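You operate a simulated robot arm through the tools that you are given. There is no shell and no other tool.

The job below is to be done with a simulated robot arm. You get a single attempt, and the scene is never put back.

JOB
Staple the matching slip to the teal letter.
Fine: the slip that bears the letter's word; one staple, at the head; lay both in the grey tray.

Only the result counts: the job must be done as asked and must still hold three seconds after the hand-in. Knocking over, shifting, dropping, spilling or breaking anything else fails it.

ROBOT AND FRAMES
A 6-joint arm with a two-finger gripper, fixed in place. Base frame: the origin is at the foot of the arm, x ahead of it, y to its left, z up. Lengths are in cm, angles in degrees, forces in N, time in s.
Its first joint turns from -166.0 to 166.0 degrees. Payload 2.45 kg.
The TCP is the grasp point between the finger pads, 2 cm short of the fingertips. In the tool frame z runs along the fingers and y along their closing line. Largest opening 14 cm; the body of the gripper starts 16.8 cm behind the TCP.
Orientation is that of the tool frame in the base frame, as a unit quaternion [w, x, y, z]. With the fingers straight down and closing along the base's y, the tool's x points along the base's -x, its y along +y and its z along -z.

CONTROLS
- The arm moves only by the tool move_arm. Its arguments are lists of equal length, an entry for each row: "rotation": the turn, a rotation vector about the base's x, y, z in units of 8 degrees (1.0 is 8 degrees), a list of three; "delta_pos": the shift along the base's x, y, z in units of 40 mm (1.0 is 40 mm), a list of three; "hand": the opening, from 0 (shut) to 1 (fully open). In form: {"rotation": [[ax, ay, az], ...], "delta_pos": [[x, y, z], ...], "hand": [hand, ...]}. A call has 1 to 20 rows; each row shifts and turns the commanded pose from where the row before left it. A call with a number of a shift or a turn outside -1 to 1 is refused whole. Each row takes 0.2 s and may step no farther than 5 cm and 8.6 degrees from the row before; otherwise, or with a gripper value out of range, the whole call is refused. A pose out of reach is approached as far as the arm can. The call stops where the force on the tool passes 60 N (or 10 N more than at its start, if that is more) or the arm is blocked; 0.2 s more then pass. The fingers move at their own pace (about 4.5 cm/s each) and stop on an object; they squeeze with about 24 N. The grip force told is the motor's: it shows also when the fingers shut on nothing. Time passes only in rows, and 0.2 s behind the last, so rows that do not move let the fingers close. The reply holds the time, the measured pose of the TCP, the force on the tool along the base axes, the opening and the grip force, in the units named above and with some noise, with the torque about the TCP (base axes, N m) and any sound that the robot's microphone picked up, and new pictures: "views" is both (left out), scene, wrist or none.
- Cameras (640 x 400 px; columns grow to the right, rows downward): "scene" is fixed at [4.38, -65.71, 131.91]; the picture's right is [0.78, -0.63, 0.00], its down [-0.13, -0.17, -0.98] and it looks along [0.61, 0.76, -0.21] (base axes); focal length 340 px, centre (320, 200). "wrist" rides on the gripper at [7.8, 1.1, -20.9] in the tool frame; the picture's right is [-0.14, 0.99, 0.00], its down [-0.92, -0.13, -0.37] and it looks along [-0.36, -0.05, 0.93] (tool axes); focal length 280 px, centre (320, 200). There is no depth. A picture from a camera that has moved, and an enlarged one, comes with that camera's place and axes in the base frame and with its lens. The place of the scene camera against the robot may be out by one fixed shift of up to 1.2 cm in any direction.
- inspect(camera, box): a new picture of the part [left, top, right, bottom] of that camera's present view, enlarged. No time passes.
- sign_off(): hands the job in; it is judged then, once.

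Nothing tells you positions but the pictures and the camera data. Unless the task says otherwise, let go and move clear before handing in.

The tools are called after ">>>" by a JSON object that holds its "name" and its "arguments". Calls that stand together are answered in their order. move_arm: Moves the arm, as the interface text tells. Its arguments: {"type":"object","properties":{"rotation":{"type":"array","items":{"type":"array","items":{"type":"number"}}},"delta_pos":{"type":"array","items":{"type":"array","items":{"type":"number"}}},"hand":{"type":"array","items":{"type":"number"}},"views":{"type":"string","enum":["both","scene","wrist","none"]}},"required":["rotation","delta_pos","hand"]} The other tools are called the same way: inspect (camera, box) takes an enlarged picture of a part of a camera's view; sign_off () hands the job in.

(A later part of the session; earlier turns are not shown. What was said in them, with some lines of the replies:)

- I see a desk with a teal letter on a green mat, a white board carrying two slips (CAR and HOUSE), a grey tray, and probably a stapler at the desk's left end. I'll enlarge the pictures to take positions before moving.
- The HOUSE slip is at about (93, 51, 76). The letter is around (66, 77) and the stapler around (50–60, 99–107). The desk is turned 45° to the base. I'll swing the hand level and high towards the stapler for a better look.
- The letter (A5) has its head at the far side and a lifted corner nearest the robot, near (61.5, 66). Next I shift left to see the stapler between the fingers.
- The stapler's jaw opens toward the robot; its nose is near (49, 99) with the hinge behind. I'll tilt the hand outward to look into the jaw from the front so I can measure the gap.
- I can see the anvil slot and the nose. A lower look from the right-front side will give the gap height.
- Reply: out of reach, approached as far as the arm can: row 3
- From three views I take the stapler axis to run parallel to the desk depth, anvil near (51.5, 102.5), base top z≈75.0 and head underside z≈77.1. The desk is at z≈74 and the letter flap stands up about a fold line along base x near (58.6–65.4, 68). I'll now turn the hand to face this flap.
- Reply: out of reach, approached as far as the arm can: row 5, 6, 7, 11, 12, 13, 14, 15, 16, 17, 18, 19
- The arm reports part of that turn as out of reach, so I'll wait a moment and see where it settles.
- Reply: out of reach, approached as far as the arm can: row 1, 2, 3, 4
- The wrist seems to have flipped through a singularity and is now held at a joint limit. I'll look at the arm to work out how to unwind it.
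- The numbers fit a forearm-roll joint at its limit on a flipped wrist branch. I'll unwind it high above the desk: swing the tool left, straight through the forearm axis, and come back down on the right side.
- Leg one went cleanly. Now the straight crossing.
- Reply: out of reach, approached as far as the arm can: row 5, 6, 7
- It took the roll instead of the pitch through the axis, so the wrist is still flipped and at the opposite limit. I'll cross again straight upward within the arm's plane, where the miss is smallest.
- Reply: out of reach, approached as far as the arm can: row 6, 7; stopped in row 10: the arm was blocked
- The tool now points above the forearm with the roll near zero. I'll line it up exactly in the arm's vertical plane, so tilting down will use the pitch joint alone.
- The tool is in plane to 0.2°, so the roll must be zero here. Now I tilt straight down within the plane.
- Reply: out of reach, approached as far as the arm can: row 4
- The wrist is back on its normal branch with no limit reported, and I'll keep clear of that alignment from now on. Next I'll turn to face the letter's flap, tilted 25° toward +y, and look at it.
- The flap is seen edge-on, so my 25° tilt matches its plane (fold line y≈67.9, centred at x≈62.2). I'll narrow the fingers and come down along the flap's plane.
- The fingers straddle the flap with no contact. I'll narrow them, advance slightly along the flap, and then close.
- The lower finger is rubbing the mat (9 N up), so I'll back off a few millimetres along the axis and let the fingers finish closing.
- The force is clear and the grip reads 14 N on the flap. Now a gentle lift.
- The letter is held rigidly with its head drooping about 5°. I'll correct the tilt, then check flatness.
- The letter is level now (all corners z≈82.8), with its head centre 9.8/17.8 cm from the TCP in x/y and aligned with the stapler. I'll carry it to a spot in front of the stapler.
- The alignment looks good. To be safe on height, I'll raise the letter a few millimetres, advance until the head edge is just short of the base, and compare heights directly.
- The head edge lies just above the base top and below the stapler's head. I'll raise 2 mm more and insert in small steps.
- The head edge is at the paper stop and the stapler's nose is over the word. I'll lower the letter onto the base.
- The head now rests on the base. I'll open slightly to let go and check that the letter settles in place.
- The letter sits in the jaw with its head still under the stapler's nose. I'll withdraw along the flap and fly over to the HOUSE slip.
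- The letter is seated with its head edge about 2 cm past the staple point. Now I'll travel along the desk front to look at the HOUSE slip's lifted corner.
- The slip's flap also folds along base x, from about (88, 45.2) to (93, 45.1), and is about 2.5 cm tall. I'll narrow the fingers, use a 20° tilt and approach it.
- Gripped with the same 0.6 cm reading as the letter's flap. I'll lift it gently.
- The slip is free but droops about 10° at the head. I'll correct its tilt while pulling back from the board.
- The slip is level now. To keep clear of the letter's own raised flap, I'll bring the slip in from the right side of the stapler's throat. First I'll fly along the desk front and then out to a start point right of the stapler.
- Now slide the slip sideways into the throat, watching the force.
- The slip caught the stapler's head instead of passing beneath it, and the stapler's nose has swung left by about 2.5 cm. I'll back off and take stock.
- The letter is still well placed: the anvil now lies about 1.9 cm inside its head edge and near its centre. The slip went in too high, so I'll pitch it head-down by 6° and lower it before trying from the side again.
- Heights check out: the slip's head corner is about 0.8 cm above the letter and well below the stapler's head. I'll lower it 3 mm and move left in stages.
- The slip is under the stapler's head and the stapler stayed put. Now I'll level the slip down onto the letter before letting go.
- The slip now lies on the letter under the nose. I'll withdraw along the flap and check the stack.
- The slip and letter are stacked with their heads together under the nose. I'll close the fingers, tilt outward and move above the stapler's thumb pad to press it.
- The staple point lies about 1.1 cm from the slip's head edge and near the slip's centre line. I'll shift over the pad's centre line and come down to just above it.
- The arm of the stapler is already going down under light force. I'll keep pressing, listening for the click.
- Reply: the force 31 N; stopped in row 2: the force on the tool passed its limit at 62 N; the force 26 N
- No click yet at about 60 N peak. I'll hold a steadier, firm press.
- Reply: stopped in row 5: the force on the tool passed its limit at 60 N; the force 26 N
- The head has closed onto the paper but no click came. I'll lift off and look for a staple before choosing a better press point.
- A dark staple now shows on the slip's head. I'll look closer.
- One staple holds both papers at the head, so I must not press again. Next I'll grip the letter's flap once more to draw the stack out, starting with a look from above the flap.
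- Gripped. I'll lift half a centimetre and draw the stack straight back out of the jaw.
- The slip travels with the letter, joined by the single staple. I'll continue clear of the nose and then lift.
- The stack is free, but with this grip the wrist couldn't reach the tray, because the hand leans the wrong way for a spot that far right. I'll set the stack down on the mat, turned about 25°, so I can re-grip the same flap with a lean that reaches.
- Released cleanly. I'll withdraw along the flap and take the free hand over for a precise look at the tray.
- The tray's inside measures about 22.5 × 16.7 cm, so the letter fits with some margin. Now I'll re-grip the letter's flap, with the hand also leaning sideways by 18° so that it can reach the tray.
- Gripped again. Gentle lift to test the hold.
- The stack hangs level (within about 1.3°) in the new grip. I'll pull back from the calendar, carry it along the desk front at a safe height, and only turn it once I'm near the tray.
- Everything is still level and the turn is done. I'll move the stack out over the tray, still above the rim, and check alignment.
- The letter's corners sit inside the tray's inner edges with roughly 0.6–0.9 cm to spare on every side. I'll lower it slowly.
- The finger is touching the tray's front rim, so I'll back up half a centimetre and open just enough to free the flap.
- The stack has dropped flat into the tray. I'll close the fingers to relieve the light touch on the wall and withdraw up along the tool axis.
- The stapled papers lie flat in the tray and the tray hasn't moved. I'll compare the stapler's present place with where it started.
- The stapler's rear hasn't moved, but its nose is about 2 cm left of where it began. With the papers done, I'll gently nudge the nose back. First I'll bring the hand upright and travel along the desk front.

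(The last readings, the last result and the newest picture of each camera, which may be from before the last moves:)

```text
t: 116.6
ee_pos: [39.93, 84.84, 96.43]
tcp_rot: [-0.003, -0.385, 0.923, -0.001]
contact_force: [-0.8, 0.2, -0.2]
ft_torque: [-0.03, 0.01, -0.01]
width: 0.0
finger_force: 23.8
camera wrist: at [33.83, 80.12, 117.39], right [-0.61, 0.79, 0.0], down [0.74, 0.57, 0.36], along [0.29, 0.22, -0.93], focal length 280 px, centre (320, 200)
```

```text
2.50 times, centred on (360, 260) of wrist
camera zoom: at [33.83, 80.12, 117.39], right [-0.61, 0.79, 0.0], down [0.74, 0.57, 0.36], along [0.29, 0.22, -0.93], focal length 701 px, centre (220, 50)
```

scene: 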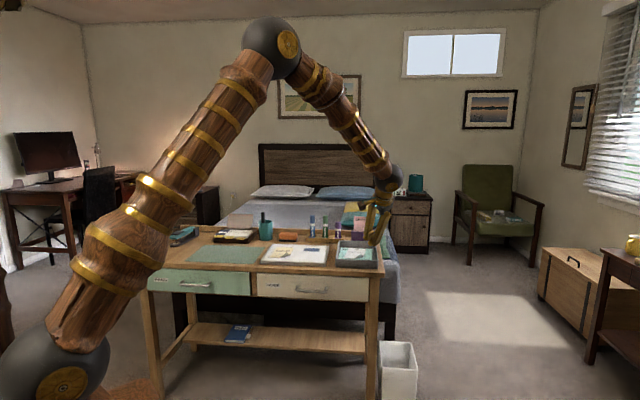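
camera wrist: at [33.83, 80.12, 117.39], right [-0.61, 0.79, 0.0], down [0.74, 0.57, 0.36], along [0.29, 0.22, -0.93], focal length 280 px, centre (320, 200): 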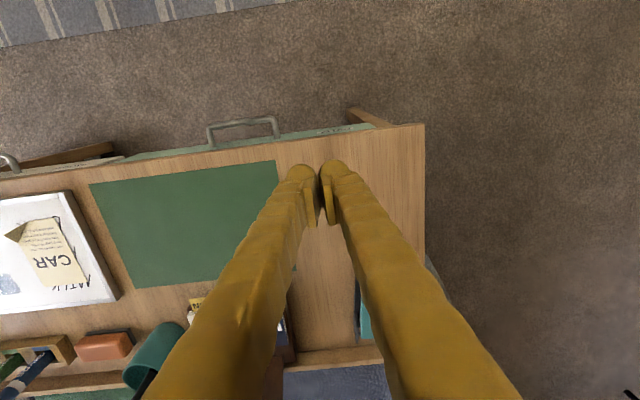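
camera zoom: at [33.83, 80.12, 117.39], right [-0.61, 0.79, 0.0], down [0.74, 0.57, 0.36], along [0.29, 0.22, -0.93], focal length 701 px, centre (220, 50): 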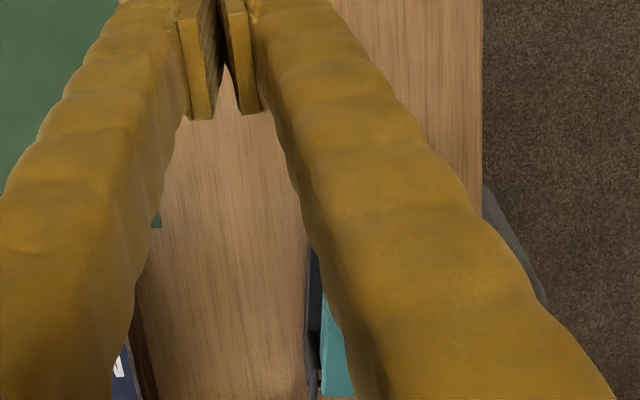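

>>> {"name": "move_arm", "arguments": {"rotation": [[0.707, -0.707, 0], [0.707, -0.707, 0], [0.707, -0.707, 0], [0.707, -0.707, 0], [0.707, -0.707, 0], [0, 0, 0], [0, 0, 0], [0, 0, 0]], "delta_pos": [[-0.37, 0.72, -0.3], [-0.37, 0.72, -0.3], [-0.37, 0.72, -0.3], [-0.37, 0.72, -0.3], [0.6, 0.6, -0.4], [0.6, 0.6, -0.4], [0.6, 0.6, -0.4], [0, 0, 0]], "hand": [0, 0, 0, 0, 0, 0, 0, 0]}}

>>> {"name": "inspect", "arguments": {"camera": "scene", "box": [140, 205, 225, 260]}}

>>> {"name": "inspect", "arguments": {"camera": "wrist", "box": [220, 100, 380, 240]}}

```text
t: 118.4
ee_pos: [41.26, 103.42, 86.63]
tcp_rot: [0.313, -0.363, 0.868, 0.128]
contact_force: [-0.8, -0.3, -0.2]
ft_torque: [0.02, -0.01, 0.0]
width: 0.03
finger_force: 24.0
camera wrist: at [27.04, 90.45, 97.75], right [-0.63, 0.77, 0.08], down [0.42, 0.25, 0.87], along [0.65, 0.58, -0.48], focal length 280 px, centre (320, 200)
```

scene: 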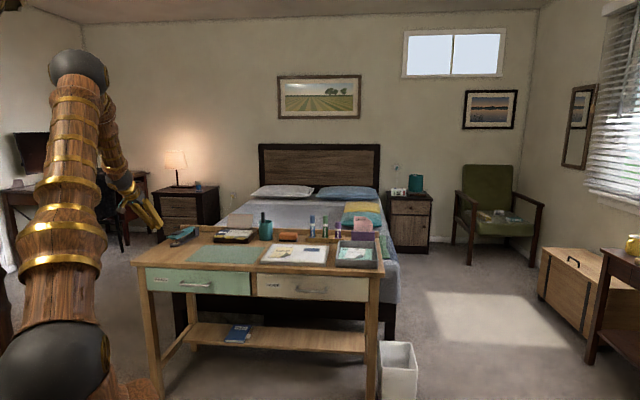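
wrist: 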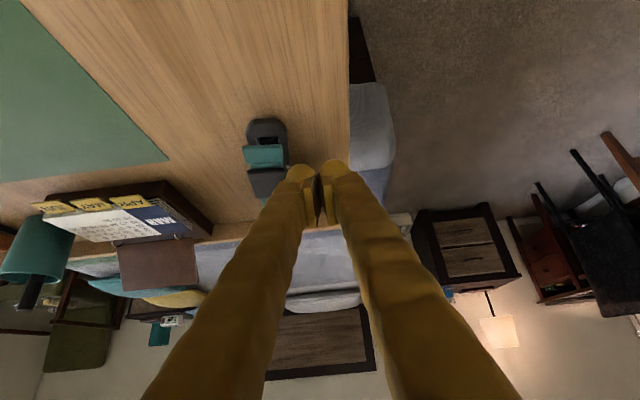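

```text
7.27 times, centred on (182, 232) of scene
camera zoom: at [4.38, -65.71, 131.91], right [0.78, -0.63, 0.0], down [-0.13, -0.17, -0.98], along [0.61, 0.76, -0.21], focal length 2472 px, centre (1320, -36)
```

zoom: 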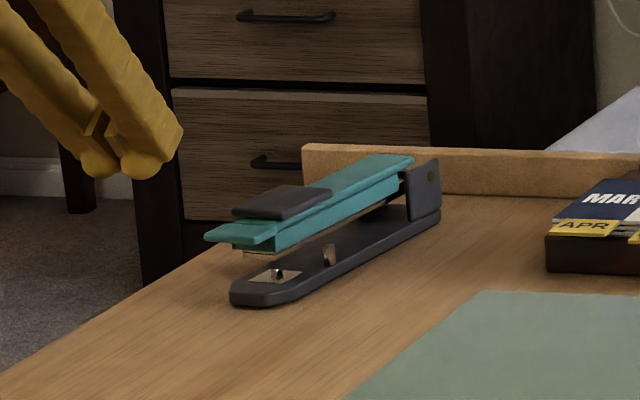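

```text
2.86 times, centred on (300, 170) of wrist
camera zoom: at [27.04, 90.45, 97.75], right [-0.63, 0.77, 0.08], down [0.42, 0.25, 0.87], along [0.65, 0.58, -0.48], focal length 801 px, centre (377, 286)
```

zoom: 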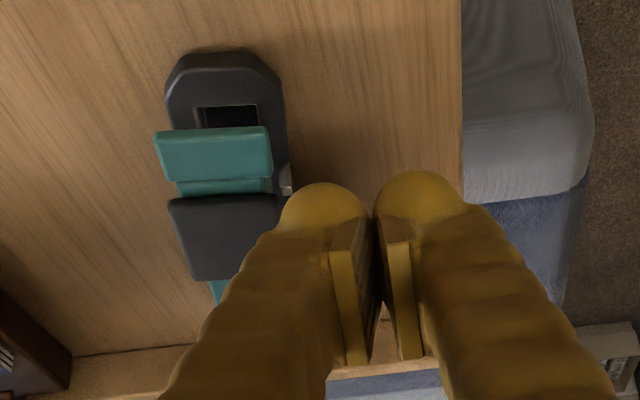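

>>> {"name": "move_arm", "arguments": {"rotation": [[0, 0, 0], [0, 0, 0], [0, 0, 0], [0, 0, 0], [0, 0, 0]], "delta_pos": [[0.42, 0.36, -0.4], [0.42, 0.36, -0.6], [0, 0, -0.7], [0, 0, -0.5], [0, 0, 0]], "hand": [0, 0, 0, 0, 0], "views": "none"}}

>>> {"name": "inspect", "arguments": {"camera": "wrist", "box": [220, 100, 380, 240]}}

>>> {"name": "inspect", "arguments": {"camera": "scene", "box": [140, 205, 225, 260]}}

```text
t: 119.6
ee_pos: [44.59, 106.27, 78.17]
tcp_rot: [0.313, -0.362, 0.869, 0.128]
contact_force: [1.2, -0.3, 0.1]
ft_torque: [-0.01, 0.02, 0.0]
width: 0.0
finger_force: 24.6
```

```text
2.86 times, centred on (300, 170) of wrist
camera zoom: at [30.34, 93.36, 89.22], right [-0.63, 0.77, 0.08], down [0.42, 0.25, 0.87], along [0.65, 0.58, -0.48], focal length 801 px, centre (377, 286)
```

zoom: 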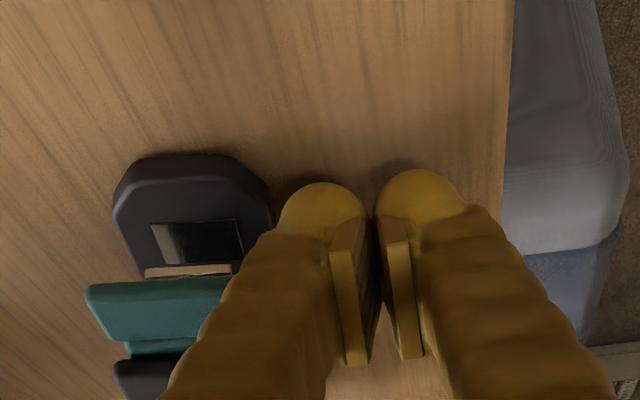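

```text
7.27 times, centred on (182, 232) of scene
camera zoom: at [4.38, -65.71, 131.91], right [0.78, -0.63, 0.0], down [-0.13, -0.17, -0.98], along [0.61, 0.76, -0.21], focal length 2472 px, centre (1320, -36)
```

zoom: 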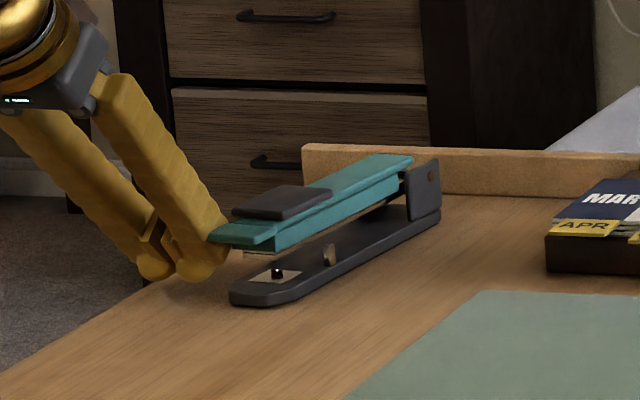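

>>> {"name": "move_arm", "arguments": {"rotation": [[0, 0, 0], [0, 0, 0], [0, 0, 0], [0, 0, 0]], "delta_pos": [[0, 0, -0.2], [0.17, -0.17, 0], [0.17, -0.17, 0], [0, 0, 0]], "hand": [0, 0, 0, 0], "views": "none"}}

>>> {"name": "inspect", "arguments": {"camera": "wrist", "box": [220, 100, 380, 240]}}

>>> {"name": "inspect", "arguments": {"camera": "scene", "box": [165, 218, 215, 252]}}

```text
t: 120.6
ee_pos: [46.15, 105.07, 77.31]
tcp_rot: [0.313, -0.362, 0.869, 0.128]
contact_force: [0.1, 0.5, 0.1]
ft_torque: [0.03, 0.02, 0.01]
width: 0.0
finger_force: 23.8
```

```text
2.86 times, centred on (300, 170) of wrist
camera zoom: at [31.82, 92.02, 88.42], right [-0.63, 0.77, 0.08], down [0.42, 0.25, 0.87], along [0.65, 0.58, -0.48], focal length 801 px, centre (377, 286)
```

zoom: 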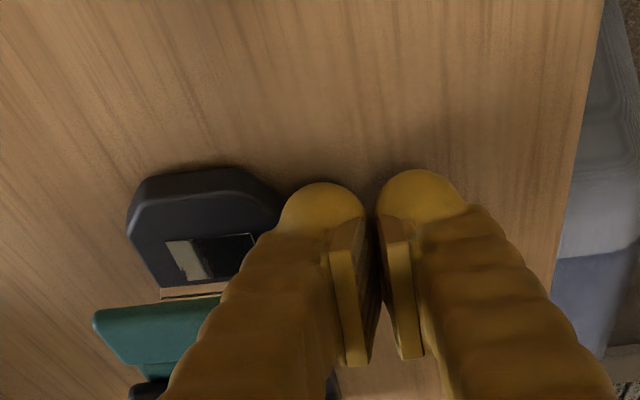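

```text
11.76 times, centred on (190, 235) of scene
camera zoom: at [4.38, -65.71, 131.91], right [0.78, -0.63, 0.0], down [-0.13, -0.17, -0.98], along [0.61, 0.76, -0.21], focal length 4000 px, centre (1849, -212)
```

zoom: 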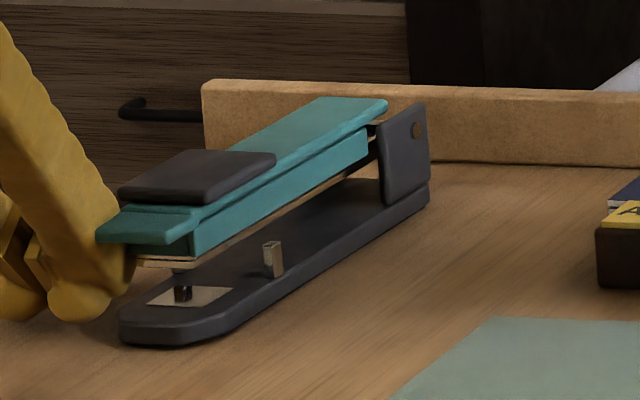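

The nose has come most of the way back. Another 6 mm is needed.

>>> {"name": "move_arm", "arguments": {"rotation": [[0, 0, 0], [0, 0, 0]], "delta_pos": [[0.1, -0.1, 0], [0, 0, 0]], "hand": [0, 0], "views": "none"}}

>>> {"name": "inspect", "arguments": {"camera": "scene", "box": [165, 218, 215, 252]}}

```text
t: 121.2
ee_pos: [46.58, 104.62, 77.32]
tcp_rot: [0.313, -0.362, 0.869, 0.128]
contact_force: [-1.2, 1.8, -0.6]
ft_torque: [-0.04, -0.05, -0.03]
width: 0.03
finger_force: 23.8
```

```text
11.76 times, centred on (190, 235) of scene
camera zoom: at [4.38, -65.71, 131.91], right [0.78, -0.63, 0.0], down [-0.13, -0.17, -0.98], along [0.61, 0.76, -0.21], focal length 4000 px, centre (1849, -212)
```

zoom: 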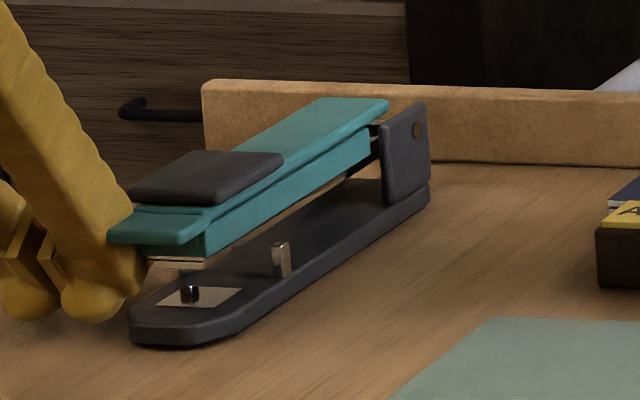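

>>> {"name": "move_arm", "arguments": {"rotation": [[0, 0, 0], [0, 0, 0]], "delta_pos": [[0.035, -0.035, 0], [0, 0, 0]], "hand": [0, 0], "views": "none"}}

>>> {"name": "inspect", "arguments": {"camera": "scene", "box": [165, 218, 215, 252]}}

```text
t: 121.8
ee_pos: [46.57, 104.35, 77.36]
tcp_rot: [0.314, -0.363, 0.868, 0.129]
contact_force: [-1.1, 1.0, -1.0]
ft_torque: [-0.03, -0.05, -0.01]
width: 0.01
finger_force: 24.0
```

```text
11.76 times, centred on (190, 235) of scene
camera zoom: at [4.38, -65.71, 131.91], right [0.78, -0.63, 0.0], down [-0.13, -0.17, -0.98], along [0.61, 0.76, -0.21], focal length 4000 px, centre (1849, -212)
```

zoom: 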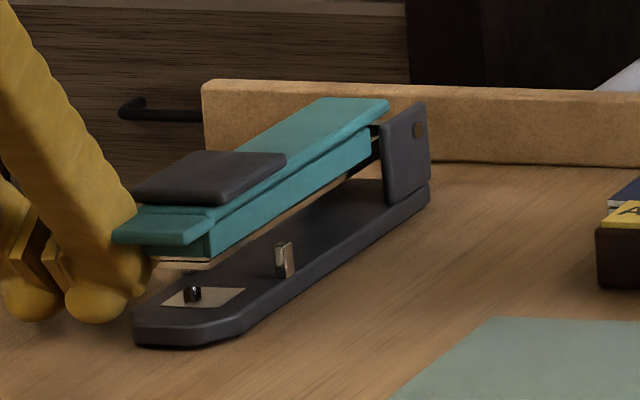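

The stapler is back where it started. I'll move the hand away: left first, then up and back.

>>> {"name": "move_arm", "arguments": {"rotation": [[0, 0, 0], [0, 0, 0], [0, 0, 0], [0, 0, 0], [-0.707, 0.707, 0], [-0.707, 0.707, 0], [-0.707, 0.707, 0], [-0.707, 0.707, 0], [-0.707, 0.707, 0], [0, 0, 0]], "delta_pos": [[-0.3, 0.3, 0], [-0.2, 0.1, 0.5], [-0.4, -0.4, 0.8], [-0.5, -0.5, 0.8], [-0.5, -0.5, 0.6], [-0.3, -0.6, 0.5], [0, -0.6, 0.3], [0, -0.5, 0], [0, -0.5, 0], [0, 0, 0]], "hand": [0, 0, 0, 0, 0, 0, 0.3, 0.3, 0.3, 0.3]}}

>>> {"name": "inspect", "arguments": {"camera": "scene", "box": [130, 200, 400, 310]}}

>>> {"name": "inspect", "arguments": {"camera": "scene", "box": [330, 230, 390, 272]}}

>>> {"name": "inspect", "arguments": {"camera": "scene", "box": [165, 218, 215, 252]}}

```text
t: 124.0
ee_pos: [37.88, 91.44, 91.4]
tcp_rot: [-0.004, -0.386, 0.922, -0.001]
contact_force: [0.7, 0.1, -0.3]
ft_torque: [0.0, 0.03, 0.02]
width: 4.21
finger_force: 0.0
camera wrist: at [31.81, 86.87, 112.29], right [-0.61, 0.79, 0.0], down [0.74, 0.57, 0.36], along [0.29, 0.22, -0.93], focal length 280 px, centre (320, 200)
```

scene: 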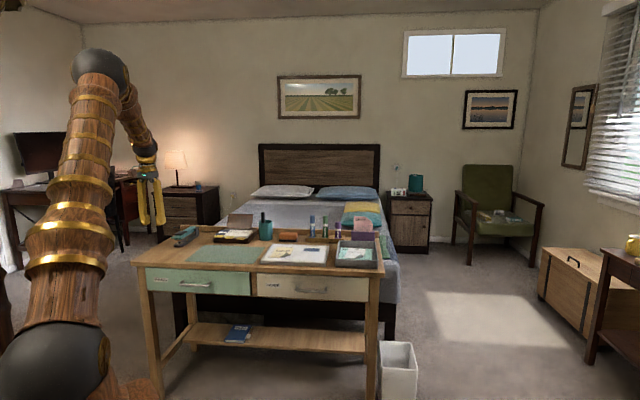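
wrist: 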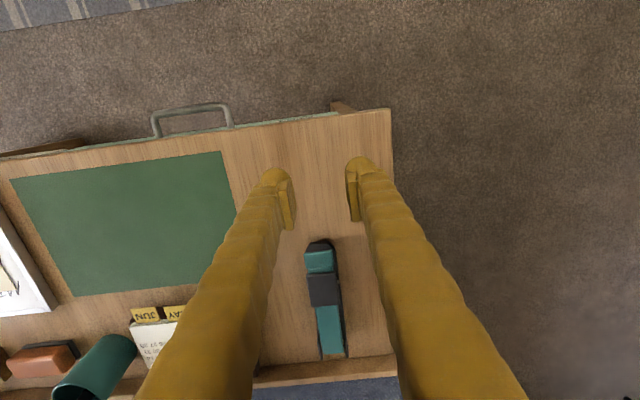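

```text
2.37 times, centred on (265, 255) of scene
camera zoom: at [4.38, -65.71, 131.91], right [0.78, -0.63, 0.0], down [-0.13, -0.17, -0.98], along [0.61, 0.76, -0.21], focal length 806 px, centre (450, 70)
```

zoom: 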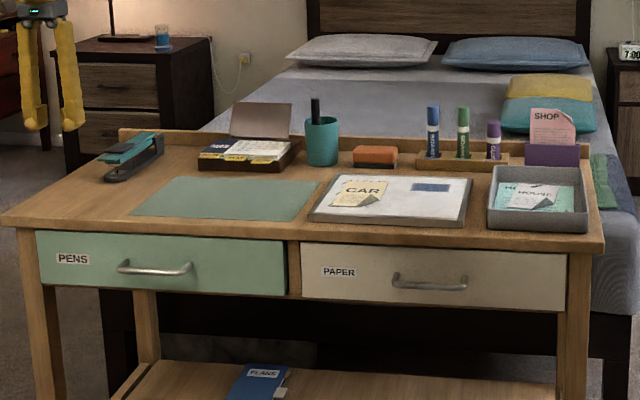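

```text
9.52 times, centred on (360, 251) of scene
camera zoom: at [4.38, -65.71, 131.91], right [0.78, -0.63, 0.0], down [-0.13, -0.17, -0.98], along [0.61, 0.76, -0.21], focal length 3238 px, centre (-61, -286)
```

zoom: 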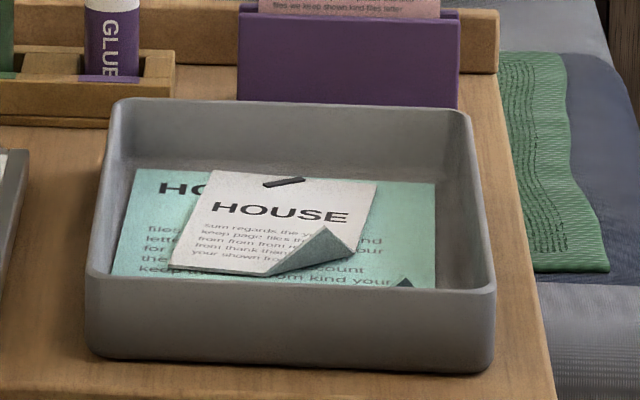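

```text
11.76 times, centred on (190, 235) of scene
camera zoom: at [4.38, -65.71, 131.91], right [0.78, -0.63, 0.0], down [-0.13, -0.17, -0.98], along [0.61, 0.76, -0.21], focal length 4000 px, centre (1849, -212)
```

zoom: 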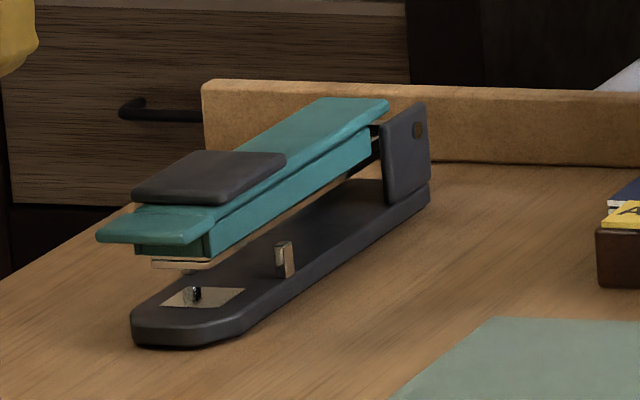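

The letter and the matching HOUSE slip lie in the grey tray, joined by one staple at the head. The stapler is back in its original place, everything else looks unmoved, and the hand is clear, so I'm handing in.

>>> {"name": "sign_off", "arguments": {}}

```text
The job is handed in.
```

The HOUSE slip is stapled to the teal letter, and both lie flat in the grey tray. There is one staple, at the head of both sheets. I have handed the job in, but no verdict has come back.

- **Staple:** the microphone picked up no click when I pressed the stapler. I saw the single staple in the pictures, and the slip stayed fixed to the letter when I lifted and carried them.
- **Stapler:** while I was sliding the slip in, it caught the stapler and swung its nose about 2 cm to the left. After the papers were in the tray I nudged it back, and it now matches its starting position in the picture.
- **Tray:** a finger touched the front rim while I lowered the papers. The tray had not moved when I compared it with its earlier position.
- **Everything else:** the CAR slip, whiteboard, calendar, cup and markers look as they did at the start. The hand had let go and moved clear before the hand-in.
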